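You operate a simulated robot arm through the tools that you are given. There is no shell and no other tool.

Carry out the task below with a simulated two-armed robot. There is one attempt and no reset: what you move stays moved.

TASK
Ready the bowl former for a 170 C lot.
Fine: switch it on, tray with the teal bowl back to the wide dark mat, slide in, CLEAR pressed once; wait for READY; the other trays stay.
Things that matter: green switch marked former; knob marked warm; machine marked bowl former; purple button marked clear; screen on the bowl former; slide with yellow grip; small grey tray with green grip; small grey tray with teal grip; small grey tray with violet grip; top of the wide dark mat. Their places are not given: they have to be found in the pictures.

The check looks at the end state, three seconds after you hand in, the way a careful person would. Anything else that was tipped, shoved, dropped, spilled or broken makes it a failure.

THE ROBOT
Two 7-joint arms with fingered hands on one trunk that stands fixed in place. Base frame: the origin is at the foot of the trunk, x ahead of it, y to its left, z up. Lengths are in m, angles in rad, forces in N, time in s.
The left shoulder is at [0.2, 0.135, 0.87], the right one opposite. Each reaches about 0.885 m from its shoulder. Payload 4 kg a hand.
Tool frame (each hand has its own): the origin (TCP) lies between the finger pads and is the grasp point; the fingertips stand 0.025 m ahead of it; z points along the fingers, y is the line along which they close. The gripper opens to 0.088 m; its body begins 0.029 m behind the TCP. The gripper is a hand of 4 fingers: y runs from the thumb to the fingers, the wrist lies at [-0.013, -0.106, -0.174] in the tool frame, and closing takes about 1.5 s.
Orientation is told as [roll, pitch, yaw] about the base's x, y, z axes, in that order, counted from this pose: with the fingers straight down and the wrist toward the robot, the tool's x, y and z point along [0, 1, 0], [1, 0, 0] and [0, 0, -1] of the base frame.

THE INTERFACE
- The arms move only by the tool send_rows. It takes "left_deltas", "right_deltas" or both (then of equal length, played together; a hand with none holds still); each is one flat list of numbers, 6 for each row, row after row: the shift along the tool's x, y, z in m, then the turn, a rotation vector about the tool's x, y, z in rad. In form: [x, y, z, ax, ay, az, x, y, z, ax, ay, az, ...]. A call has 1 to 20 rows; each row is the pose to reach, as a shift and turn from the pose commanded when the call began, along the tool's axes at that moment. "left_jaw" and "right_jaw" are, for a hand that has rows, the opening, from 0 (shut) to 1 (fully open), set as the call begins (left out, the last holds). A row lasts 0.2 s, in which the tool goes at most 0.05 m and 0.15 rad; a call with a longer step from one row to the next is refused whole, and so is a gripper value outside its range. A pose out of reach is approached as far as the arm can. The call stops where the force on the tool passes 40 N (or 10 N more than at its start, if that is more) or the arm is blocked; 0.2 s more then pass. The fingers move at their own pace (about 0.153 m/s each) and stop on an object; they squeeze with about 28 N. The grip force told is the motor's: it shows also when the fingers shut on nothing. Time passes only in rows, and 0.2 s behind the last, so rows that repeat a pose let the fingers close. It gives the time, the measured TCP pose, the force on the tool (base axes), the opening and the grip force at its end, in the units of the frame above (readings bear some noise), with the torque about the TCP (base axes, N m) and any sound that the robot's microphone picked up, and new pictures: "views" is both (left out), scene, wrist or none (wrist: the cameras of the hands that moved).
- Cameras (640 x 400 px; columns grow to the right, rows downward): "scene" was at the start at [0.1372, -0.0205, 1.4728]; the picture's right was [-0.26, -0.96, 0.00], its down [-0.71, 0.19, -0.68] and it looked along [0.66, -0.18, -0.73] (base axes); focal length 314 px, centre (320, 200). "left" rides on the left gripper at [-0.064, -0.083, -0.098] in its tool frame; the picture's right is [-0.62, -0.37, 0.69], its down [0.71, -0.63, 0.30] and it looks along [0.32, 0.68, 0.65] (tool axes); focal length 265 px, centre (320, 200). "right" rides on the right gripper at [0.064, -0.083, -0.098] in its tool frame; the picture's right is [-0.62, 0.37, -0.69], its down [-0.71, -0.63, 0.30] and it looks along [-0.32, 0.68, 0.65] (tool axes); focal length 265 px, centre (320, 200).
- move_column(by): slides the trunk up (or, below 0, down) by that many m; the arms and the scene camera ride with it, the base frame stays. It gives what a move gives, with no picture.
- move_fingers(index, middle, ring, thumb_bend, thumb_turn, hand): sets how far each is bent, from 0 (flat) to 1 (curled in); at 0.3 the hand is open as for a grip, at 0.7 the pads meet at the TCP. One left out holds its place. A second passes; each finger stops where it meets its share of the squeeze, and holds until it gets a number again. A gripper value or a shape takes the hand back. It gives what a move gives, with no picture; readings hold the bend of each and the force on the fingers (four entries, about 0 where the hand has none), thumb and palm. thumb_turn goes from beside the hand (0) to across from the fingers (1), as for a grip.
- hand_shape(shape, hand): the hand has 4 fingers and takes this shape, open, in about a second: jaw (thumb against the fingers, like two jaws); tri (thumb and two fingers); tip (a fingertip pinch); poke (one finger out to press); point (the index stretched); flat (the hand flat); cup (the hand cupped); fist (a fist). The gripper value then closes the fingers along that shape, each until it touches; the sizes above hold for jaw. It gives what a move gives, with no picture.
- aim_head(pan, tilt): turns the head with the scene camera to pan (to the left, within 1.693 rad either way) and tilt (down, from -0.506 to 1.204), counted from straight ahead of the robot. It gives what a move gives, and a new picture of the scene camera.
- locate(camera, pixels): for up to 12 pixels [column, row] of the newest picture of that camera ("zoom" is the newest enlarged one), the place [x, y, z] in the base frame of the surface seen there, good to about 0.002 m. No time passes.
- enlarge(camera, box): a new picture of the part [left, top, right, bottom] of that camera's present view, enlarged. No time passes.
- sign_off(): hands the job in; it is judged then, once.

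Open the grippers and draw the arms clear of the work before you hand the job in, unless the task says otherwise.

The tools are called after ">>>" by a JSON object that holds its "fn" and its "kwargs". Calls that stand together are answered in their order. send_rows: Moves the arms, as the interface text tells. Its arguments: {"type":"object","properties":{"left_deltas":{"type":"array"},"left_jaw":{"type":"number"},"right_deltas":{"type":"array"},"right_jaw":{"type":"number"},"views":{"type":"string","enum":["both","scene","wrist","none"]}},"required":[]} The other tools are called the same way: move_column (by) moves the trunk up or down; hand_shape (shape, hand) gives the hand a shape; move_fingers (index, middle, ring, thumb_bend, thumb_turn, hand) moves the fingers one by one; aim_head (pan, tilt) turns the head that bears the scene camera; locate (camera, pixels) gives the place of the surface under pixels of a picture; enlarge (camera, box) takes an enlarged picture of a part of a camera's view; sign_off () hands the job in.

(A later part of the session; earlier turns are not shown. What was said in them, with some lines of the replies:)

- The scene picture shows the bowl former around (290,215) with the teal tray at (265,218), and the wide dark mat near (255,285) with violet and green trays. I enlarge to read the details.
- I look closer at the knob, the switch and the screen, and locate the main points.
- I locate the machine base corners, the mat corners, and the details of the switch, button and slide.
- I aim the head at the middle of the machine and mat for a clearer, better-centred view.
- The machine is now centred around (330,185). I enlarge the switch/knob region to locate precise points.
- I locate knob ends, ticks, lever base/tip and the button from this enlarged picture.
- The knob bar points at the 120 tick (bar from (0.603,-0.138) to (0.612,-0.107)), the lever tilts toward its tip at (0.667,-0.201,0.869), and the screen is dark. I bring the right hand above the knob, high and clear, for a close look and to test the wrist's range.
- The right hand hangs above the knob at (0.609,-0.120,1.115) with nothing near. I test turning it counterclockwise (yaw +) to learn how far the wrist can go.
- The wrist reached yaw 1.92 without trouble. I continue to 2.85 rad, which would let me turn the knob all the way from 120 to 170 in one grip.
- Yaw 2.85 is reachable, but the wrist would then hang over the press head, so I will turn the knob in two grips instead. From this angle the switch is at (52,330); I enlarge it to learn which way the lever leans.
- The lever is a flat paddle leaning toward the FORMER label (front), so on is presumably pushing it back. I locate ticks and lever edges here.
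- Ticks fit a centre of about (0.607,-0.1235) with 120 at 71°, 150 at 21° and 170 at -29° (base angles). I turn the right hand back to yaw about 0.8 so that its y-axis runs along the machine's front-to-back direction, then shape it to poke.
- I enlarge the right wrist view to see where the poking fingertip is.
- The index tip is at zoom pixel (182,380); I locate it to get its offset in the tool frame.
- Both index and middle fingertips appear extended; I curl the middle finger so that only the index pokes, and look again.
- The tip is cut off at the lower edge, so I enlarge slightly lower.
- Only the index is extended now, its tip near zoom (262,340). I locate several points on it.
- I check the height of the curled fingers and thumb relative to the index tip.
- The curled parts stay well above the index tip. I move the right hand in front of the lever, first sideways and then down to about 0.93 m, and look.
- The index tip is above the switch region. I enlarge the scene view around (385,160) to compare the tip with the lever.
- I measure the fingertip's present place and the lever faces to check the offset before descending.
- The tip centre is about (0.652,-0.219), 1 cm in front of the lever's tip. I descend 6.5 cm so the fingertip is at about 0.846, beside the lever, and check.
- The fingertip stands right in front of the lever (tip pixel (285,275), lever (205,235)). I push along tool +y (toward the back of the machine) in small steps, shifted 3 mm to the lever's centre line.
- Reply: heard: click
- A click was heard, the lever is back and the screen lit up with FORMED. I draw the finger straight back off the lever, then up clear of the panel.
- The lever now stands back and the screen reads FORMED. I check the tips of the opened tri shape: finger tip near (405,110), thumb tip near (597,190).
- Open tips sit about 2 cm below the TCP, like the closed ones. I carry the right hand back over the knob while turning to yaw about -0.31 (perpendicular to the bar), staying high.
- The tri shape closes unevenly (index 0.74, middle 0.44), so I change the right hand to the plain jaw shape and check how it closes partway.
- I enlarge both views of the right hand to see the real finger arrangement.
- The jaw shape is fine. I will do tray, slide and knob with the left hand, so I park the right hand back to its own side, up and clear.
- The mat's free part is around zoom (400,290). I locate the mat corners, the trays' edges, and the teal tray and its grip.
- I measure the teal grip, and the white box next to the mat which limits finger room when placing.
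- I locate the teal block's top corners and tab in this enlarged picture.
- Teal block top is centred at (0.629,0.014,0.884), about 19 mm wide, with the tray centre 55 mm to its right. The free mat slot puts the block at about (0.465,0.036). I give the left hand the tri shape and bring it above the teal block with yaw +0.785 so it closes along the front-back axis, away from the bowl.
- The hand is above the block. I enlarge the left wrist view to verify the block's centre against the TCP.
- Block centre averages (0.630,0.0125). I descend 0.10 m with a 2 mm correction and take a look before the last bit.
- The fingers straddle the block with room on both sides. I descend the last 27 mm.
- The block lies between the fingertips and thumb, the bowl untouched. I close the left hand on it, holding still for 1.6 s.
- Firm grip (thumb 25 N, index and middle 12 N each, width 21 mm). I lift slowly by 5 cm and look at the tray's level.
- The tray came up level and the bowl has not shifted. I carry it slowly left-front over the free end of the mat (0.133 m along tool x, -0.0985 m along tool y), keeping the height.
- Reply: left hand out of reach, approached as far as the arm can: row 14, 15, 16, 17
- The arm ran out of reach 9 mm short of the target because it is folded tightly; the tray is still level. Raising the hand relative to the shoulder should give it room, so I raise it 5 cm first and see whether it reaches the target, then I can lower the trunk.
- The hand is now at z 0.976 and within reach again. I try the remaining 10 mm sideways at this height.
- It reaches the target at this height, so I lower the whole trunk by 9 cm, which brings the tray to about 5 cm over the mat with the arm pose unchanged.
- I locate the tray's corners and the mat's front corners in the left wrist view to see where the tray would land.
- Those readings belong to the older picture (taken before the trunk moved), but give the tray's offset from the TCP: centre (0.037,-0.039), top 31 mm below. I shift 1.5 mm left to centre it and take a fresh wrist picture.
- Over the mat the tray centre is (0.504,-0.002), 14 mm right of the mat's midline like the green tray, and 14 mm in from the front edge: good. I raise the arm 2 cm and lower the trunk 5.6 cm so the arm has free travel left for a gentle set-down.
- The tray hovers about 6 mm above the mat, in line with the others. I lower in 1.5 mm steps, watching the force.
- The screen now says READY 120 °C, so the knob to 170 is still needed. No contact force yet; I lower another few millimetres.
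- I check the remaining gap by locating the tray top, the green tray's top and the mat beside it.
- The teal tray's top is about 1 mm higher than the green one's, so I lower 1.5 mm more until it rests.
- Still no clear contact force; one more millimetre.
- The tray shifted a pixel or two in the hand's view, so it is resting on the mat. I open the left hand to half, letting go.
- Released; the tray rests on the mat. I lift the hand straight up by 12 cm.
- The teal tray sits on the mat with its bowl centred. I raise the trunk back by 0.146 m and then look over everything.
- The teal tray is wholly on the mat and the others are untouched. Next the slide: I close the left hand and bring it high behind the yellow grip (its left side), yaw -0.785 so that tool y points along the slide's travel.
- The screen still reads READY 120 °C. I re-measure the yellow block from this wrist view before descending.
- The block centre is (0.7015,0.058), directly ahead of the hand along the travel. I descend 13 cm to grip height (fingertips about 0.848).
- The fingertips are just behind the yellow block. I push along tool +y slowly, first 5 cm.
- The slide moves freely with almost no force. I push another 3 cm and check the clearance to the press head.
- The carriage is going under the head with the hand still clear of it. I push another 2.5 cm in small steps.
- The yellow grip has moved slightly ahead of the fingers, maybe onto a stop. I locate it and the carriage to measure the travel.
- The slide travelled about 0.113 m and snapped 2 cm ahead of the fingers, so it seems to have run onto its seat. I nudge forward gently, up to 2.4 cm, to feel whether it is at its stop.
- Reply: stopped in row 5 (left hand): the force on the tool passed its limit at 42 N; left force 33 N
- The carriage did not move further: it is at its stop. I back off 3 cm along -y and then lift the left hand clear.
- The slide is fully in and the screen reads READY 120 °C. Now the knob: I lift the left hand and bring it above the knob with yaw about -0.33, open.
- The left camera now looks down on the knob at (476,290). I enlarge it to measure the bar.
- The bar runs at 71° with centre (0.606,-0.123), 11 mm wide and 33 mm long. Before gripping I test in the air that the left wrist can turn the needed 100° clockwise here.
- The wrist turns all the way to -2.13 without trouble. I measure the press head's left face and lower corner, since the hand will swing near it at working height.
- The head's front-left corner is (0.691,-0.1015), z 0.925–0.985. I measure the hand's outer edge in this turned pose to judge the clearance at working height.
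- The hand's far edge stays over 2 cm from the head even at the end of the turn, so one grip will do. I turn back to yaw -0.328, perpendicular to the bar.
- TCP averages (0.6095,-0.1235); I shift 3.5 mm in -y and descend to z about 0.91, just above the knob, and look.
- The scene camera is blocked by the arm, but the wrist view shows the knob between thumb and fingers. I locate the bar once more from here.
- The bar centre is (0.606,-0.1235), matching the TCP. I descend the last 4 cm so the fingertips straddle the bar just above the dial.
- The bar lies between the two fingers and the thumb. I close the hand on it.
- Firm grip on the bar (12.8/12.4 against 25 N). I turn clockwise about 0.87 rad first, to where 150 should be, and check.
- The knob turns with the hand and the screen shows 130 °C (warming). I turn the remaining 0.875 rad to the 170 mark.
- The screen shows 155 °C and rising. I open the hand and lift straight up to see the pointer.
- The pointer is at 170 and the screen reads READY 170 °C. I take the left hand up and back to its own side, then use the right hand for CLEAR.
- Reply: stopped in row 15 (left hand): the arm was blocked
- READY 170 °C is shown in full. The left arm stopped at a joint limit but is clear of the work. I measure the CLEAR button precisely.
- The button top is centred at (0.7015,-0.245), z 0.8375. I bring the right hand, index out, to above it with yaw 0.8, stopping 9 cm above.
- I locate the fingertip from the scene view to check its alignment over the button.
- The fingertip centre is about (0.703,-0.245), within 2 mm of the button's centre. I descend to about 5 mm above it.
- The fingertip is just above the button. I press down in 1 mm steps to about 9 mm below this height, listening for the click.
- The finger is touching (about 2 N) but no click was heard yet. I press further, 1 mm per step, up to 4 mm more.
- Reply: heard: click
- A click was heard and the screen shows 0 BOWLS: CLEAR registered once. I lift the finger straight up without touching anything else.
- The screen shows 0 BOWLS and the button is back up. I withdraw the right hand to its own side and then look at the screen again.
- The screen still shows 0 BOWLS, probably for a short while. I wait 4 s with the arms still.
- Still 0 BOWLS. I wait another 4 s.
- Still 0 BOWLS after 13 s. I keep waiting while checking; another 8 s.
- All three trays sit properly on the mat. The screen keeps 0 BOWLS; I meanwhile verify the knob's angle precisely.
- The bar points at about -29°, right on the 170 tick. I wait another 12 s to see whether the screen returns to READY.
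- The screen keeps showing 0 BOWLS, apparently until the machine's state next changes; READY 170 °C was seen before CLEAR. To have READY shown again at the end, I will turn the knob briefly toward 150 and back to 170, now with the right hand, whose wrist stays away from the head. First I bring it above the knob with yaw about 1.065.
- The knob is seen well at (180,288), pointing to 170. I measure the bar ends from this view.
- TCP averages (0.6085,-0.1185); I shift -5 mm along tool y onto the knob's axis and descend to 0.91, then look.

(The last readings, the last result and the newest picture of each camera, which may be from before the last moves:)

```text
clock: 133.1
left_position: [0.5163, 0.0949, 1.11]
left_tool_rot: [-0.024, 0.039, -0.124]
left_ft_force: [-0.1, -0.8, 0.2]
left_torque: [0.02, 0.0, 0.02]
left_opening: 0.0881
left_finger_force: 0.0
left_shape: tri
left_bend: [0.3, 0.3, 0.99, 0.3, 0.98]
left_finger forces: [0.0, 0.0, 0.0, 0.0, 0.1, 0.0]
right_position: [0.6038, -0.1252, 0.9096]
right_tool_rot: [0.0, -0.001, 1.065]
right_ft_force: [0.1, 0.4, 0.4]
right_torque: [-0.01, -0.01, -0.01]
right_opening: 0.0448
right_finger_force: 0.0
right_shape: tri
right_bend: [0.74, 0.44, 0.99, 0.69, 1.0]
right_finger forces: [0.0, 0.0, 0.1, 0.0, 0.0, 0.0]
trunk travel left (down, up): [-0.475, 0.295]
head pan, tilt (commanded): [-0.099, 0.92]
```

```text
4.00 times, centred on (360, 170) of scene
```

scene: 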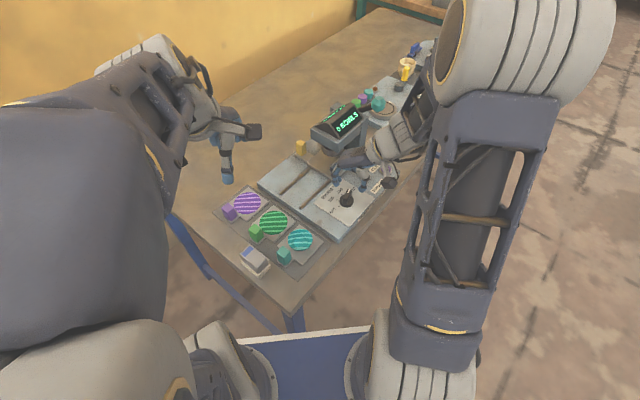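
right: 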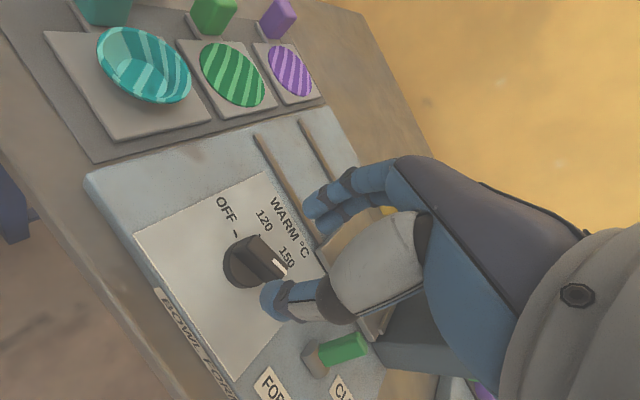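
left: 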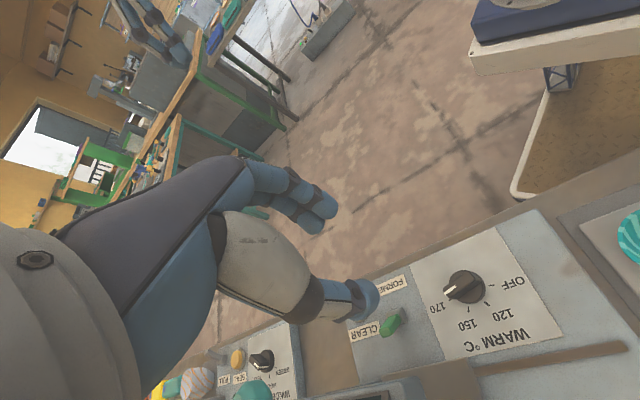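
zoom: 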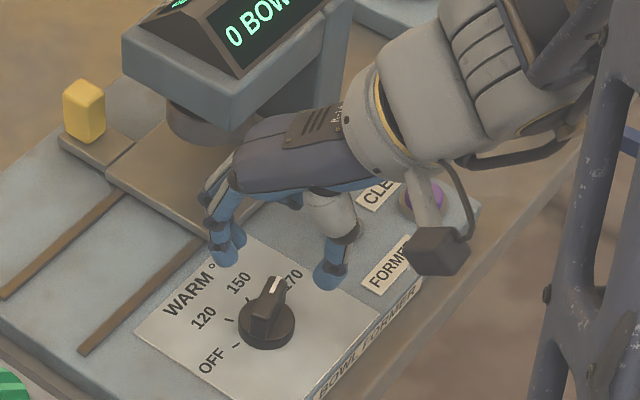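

The bar centre at pixel (268,257) matches the TCP axis. I descend 4 cm and close on the bar.

>>> {"fn": "send_rows", "kwargs": {"right_deltas": [0, 0, 0.015, 0, 0, 0, 0, 0, 0.03, 0, 0, 0, 0, 0, 0.0395, 0, 0, 0, 0, 0, 0.0395, 0, 0, 0], "views": "none"}}

>>> {"fn": "send_rows", "kwargs": {"right_deltas": [0, 0, 0, 0, 0, 0, 0, 0, 0, 0, 0, 0, 0, 0, 0, 0, 0, 0, 0, 0, 0, 0, 0, 0, 0, 0, 0, 0, 0, 0, 0, 0, 0, 0, 0, 0, 0, 0, 0, 0, 0, 0, 0, 0, 0, 0, 0, 0], "right_jaw": 0.0, "views": "both"}}

>>> {"fn": "enlarge", "kwargs": {"camera": "right", "box": [200, 160, 400, 330]}}

```text
clock: 134.1
left_position: [0.5152, 0.0957, 1.1093]
left_tool_rot: [-0.026, 0.042, -0.125]
left_ft_force: [0.8, -0.3, 0.3]
left_torque: [0.01, 0.0, 0.04]
left_opening: 0.0878
left_finger_force: 0.1
left_shape: tri
left_bend: [0.3, 0.3, 0.99, 0.3, 0.98]
left_finger forces: [0.0, 0.1, 0.0, 0.0, 0.0, 0.0]
right_position: [0.6037, -0.1254, 0.8718]
right_tool_rot: [-0.001, -0.001, 1.064]
right_ft_force: [0.0, 0.1, -0.1]
right_torque: [0.01, -0.01, -0.03]
right_opening: 0.0444
right_finger_force: 0.0
right_shape: tri
right_bend: [0.74, 0.44, 0.99, 0.69, 1.0]
right_finger forces: [0.1, 0.1, 0.1, 0.0, 0.0, 0.0]
trunk travel left (down, up): [-0.475, 0.295]
head pan, tilt (commanded): [-0.099, 0.92]
```

```text
clock: 135.9
left_position: [0.5174, 0.0961, 1.1101]
left_tool_rot: [-0.028, 0.04, -0.125]
left_ft_force: [-0.2, 0.1, 0.0]
left_torque: [0.0, 0.02, 0.0]
left_opening: 0.088
left_finger_force: 0.0
left_shape: tri
left_bend: [0.3, 0.3, 0.99, 0.3, 0.98]
left_finger forces: [0.0, 0.0, 0.0, 0.0, 0.1, 0.1]
right_position: [0.6044, -0.1248, 0.8699]
right_tool_rot: [0.0, 0.0, 1.063]
right_ft_force: [-0.4, -0.6, -4.3]
right_torque: [-0.04, 0.02, 0.03]
right_opening: 0.0072
right_finger_force: 27.8
right_shape: tri
right_bend: [0.73, 0.6, 1.0, 0.7, 1.0]
right_finger forces: [12.0, 12.4, 0.0, 0.0, 25.4, 0.0]
trunk travel left (down, up): [-0.475, 0.295]
head pan, tilt (commanded): [-0.099, 0.92]
```

scene: 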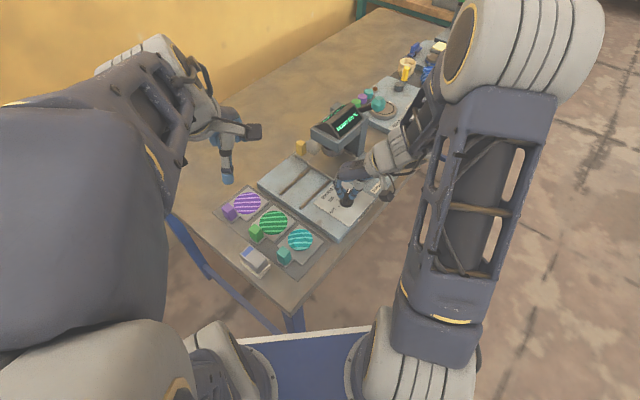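
right: 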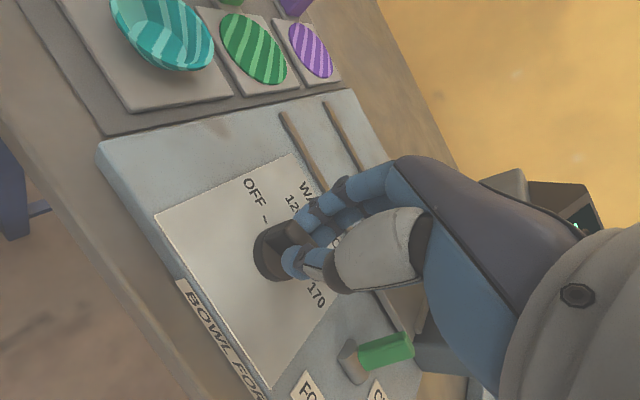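

```text
2.35 times, centred on (300, 245) of right
```

zoom: 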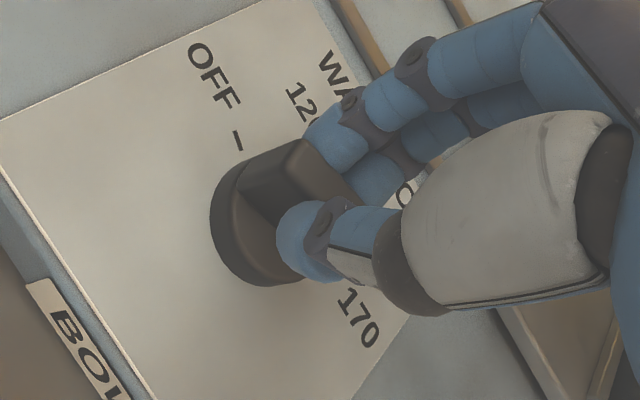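

The screen text at (347,122) seems to have changed; I enlarge it before turning anything.

>>> {"fn": "enlarge", "kwargs": {"camera": "scene", "box": [300, 85, 400, 165]}}

```text
5.00 times, centred on (350, 125) of scene
```

zoom: 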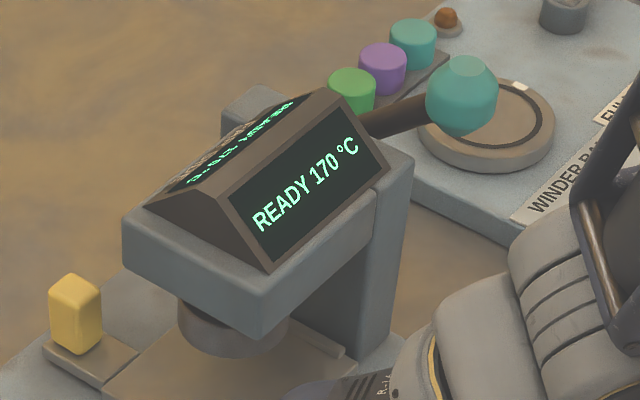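

The screen now reads READY 170 °C again, so no turning is needed. I open the hand and lift straight up off the knob.

>>> {"fn": "send_rows", "kwargs": {"right_deltas": [0, 0, 0, 0, 0, 0, 0, 0, 0, 0, 0, 0, 0, 0, 0, 0, 0, 0, 0, 0, 0, 0, 0, 0], "right_jaw": 0.5, "views": "none"}}

>>> {"fn": "send_rows", "kwargs": {"right_deltas": [0, 0, -0.02, 0, 0, 0, 0, 0, -0.05, 0, 0, 0, 0, 0, -0.09, 0, 0, 0, 0, 0, -0.13, 0, 0, 0, 0, 0, -0.17, 0, 0, 0, 0, 0, -0.21, 0, 0, 0, 0, 0, -0.25, 0, 0, 0], "views": "both"}}

>>> {"fn": "enlarge", "kwargs": {"camera": "scene", "box": [300, 95, 420, 215]}}

```text
clock: 136.9
left_position: [0.5169, 0.0955, 1.1116]
left_tool_rot: [-0.025, 0.04, -0.125]
left_ft_force: [-0.7, -0.1, -0.4]
left_torque: [-0.02, -0.01, -0.02]
left_opening: 0.088
left_finger_force: 0.0
left_shape: tri
left_bend: [0.3, 0.3, 0.99, 0.3, 0.98]
left_finger forces: [0.0, 0.1, 0.0, 0.0, 0.1, 0.0]
right_position: [0.6034, -0.1251, 0.8711]
right_tool_rot: [0.0, -0.001, 1.065]
right_ft_force: [0.1, 0.1, 0.2]
right_torque: [-0.02, -0.02, 0.0]
right_opening: 0.0435
right_finger_force: 0.1
right_shape: tri
right_bend: [0.74, 0.45, 0.99, 0.7, 1.0]
right_finger forces: [0.0, 0.1, 0.0, 0.1, 0.0, 0.0]
trunk travel left (down, up): [-0.475, 0.295]
head pan, tilt (commanded): [-0.099, 0.92]
```

```text
clock: 138.5
left_position: [0.5169, 0.095, 1.1116]
left_tool_rot: [-0.025, 0.042, -0.127]
left_ft_force: [-1.1, -0.1, -0.1]
left_torque: [0.0, 0.03, -0.01]
left_opening: 0.0881
left_finger_force: 0.0
left_shape: tri
left_bend: [0.3, 0.3, 0.99, 0.3, 0.98]
left_finger forces: [0.1, 0.0, 0.0, 0.0, 0.1, 0.0]
right_position: [0.6033, -0.1269, 1.1229]
right_tool_rot: [0.0, 0.001, 1.064]
right_ft_force: [-0.9, 0.0, -0.3]
right_torque: [-0.05, 0.02, 0.04]
right_opening: 0.0435
right_finger_force: 0.0
right_shape: tri
right_bend: [0.74, 0.45, 0.99, 0.7, 1.0]
right_finger forces: [0.0, 0.0, 0.0, 0.1, 0.0, 0.0]
trunk travel left (down, up): [-0.475, 0.295]
head pan, tilt (commanded): [-0.099, 0.92]
```

scene: 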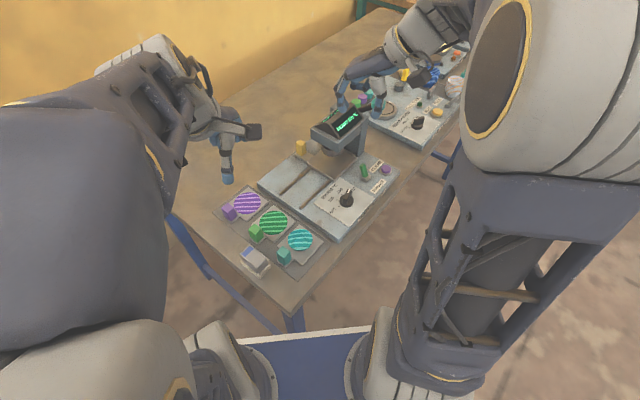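
right: 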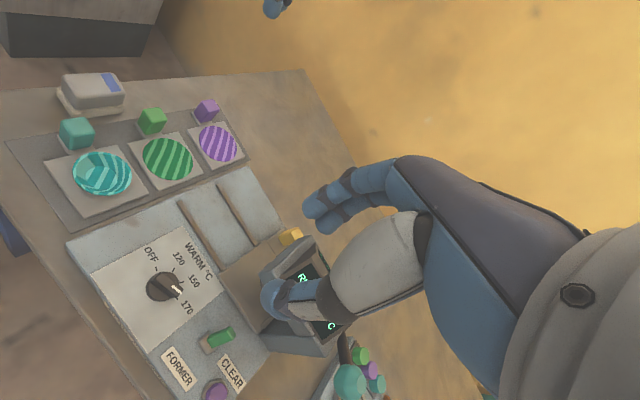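

```text
3.33 times, centred on (360, 155) of scene
```

zoom: 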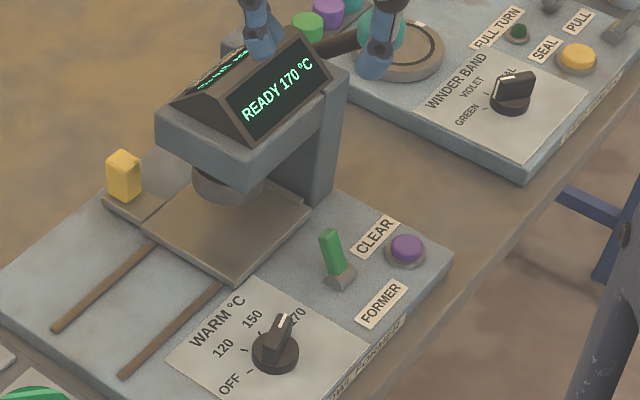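

READY 170 °C, slide in, switch back (on), knob at 170. I withdraw the right hand to its own side, open.

>>> {"fn": "send_rows", "kwargs": {"right_deltas": [0.0047, -0.0316, -0.01, 0, 0, 0.133, 0.0093, -0.0632, -0.02, 0, 0, 0.266, 0.014, -0.0947, -0.03, 0, 0, 0.399, 0.0187, -0.1263, -0.03, 0, 0, 0.532, 0.0233, -0.158, -0.03, 0, 0, 0.665, 0.028, -0.1895, -0.03, 0, 0, 0.798, 0.0326, -0.221, -0.03, 0, 0, 0.931, 0.0373, -0.2526, -0.03, 0, 0, 1.065, 0.0373, -0.2526, -0.03, 0, 0, 1.065], "right_jaw": 1.0, "views": "both"}}

>>> {"fn": "hand_shape", "kwargs": {"hand": "right", "shape": "jaw"}}

>>> {"fn": "hand_shape", "kwargs": {"hand": "left", "shape": "jaw"}}

>>> {"fn": "enlarge", "kwargs": {"camera": "scene", "box": [300, 85, 420, 215]}}

>>> {"fn": "enlarge", "kwargs": {"camera": "scene", "box": [200, 160, 340, 290]}}

```text
clock: 140.5
left_position: [0.5174, 0.0952, 1.1106]
left_tool_rot: [-0.027, 0.041, -0.124]
left_ft_force: [0.3, 0.7, -0.9]
left_torque: [0.01, -0.01, 0.03]
left_opening: 0.0881
left_finger_force: 0.0
left_shape: tri
left_bend: [0.3, 0.3, 0.99, 0.3, 0.98]
left_finger forces: [0.0, 0.0, 0.0, 0.1, 0.0, 0.1]
right_position: [0.447, -0.3278, 1.1527]
right_tool_rot: [-0.001, -0.001, -0.001]
right_ft_force: [0.7, 0.8, 0.8]
right_torque: [-0.02, -0.02, -0.02]
right_opening: 0.088
right_finger_force: 0.0
right_shape: tri
right_bend: [0.3, 0.3, 0.99, 0.3, 0.98]
right_finger forces: [0.0, 0.1, 0.0, 0.1, 0.0, 0.1]
trunk travel left (down, up): [-0.475, 0.295]
head pan, tilt (commanded): [-0.099, 0.92]
```

scene: 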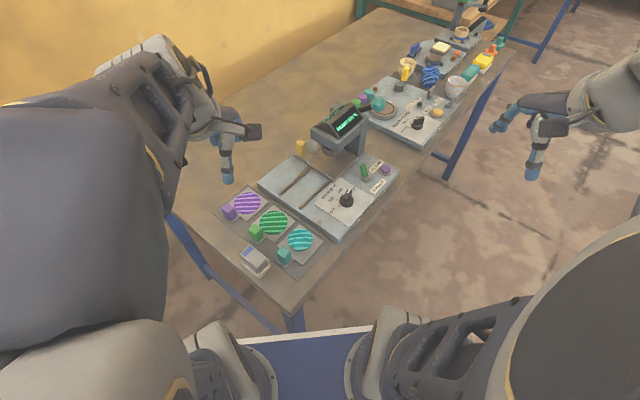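
right: 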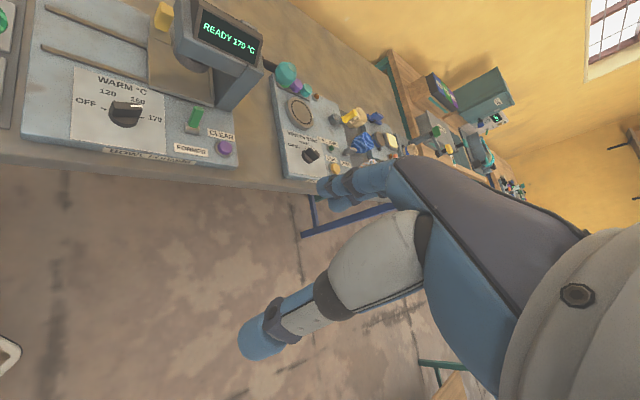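

```text
clock: 141.4
left_position: [0.5163, 0.0954, 1.1101]
left_tool_rot: [-0.026, 0.039, -0.125]
left_ft_force: [0.2, -0.4, 0.2]
left_torque: [0.0, -0.02, 0.03]
left_opening: 0.088
left_finger_force: 0.1
left_shape: tri
left_bend: [0.3, 0.3, 0.99, 0.3, 0.98]
left_finger forces: [0.0, 0.0, 0.0, 0.1, 0.0, 0.0]
right_position: [0.4476, -0.3286, 1.1524]
right_tool_rot: [0.001, 0.0, -0.001]
right_ft_force: [-0.3, 0.6, 0.5]
right_torque: [0.0, 0.0, 0.01]
right_opening: 0.0879
right_finger_force: 0.1
right_shape: jaw
right_bend: [0.3, 0.3, 0.3, 0.3, 0.98]
right_finger forces: [0.0, 0.0, 0.0, 0.1, 0.0, 0.1]
trunk travel left (down, up): [-0.475, 0.295]
head pan, tilt (commanded): [-0.099, 0.92]
```

```text
clock: 142.3
left_position: [0.5163, 0.0949, 1.111]
left_tool_rot: [-0.026, 0.041, -0.126]
left_ft_force: [0.3, -0.1, -0.5]
left_torque: [-0.01, 0.02, 0.0]
left_opening: 0.0882
left_finger_force: 0.0
left_shape: jaw
left_bend: [0.3, 0.3, 0.3, 0.3, 0.98]
left_finger forces: [0.0, 0.0, 0.1, 0.0, 0.0, 0.0]
right_position: [0.4466, -0.329, 1.1525]
right_tool_rot: [0.001, 0.001, 0.001]
right_ft_force: [0.0, -0.6, -0.2]
right_torque: [-0.01, 0.0, -0.04]
right_opening: 0.0881
right_finger_force: 0.1
right_shape: jaw
right_bend: [0.3, 0.3, 0.3, 0.3, 0.98]
right_finger forces: [0.0, 0.0, 0.1, 0.0, 0.0, 0.1]
trunk travel left (down, up): [-0.475, 0.295]
head pan, tilt (commanded): [-0.099, 0.92]
```

```text
3.08 times, centred on (360, 150) of scene
```

zoom: 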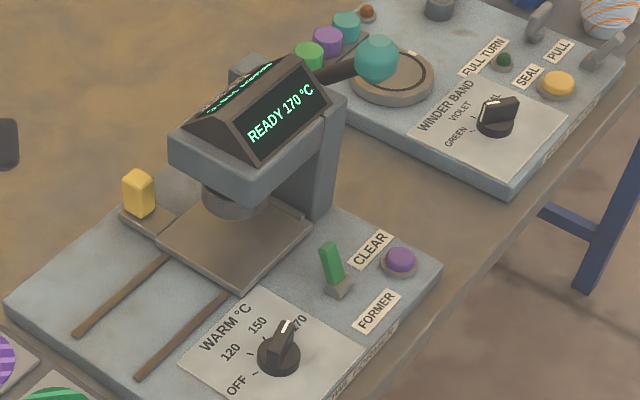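

```text
3.08 times, centred on (270, 225) of scene
```

zoom: 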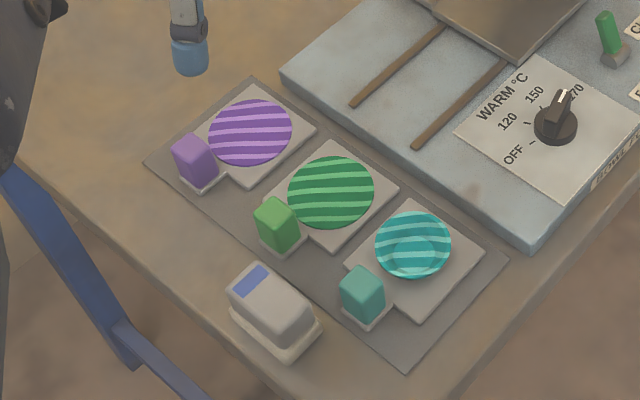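

Everything is in its end state: READY 170 °C on the screen, switch on, knob at 170, slide in, CLEAR pressed once, the teal tray on the mat beside the untouched others, both hands open and clear above. I hand the job in.

>>> {"fn": "sign_off", "kwargs": {}}

```text
The job is handed in.
```

The bowl former is ready for a 170 °C lot, and the screen read READY 170 °C when I handed the job in.

- **Power:** the green switch marked former is on. It clicked over and the screen lit.
- **Temperature:** the knob marked warm is turned from 120 to 170.
- **Tray:** the tray with the teal bowl is back on the free end of the wide dark mat, with the bowl still on it. The green and violet trays and the white box were not touched.
- **Slide:** it is pushed in to its stop. I checked the stop with a nudge that reached the 40 N limit, and the slide and machine did not move.
- **CLEAR:** pressed once. It clicked and the screen showed 0 BOWLS.

READY 170 °C first showed before I pressed CLEAR. The screen then stayed on 0 BOWLS for at least 34 s. I took hold of the knob, meaning to turn it away and back, but READY 170 °C was showing again by then, so I let go without turning it. I can't tell whether the message timed out or my grip on the knob triggered it. The knob still points at 170.

Both hands are open and clear above the table. The left arm stopped as "blocked" a little short of where I meant to park it, and I left it there.
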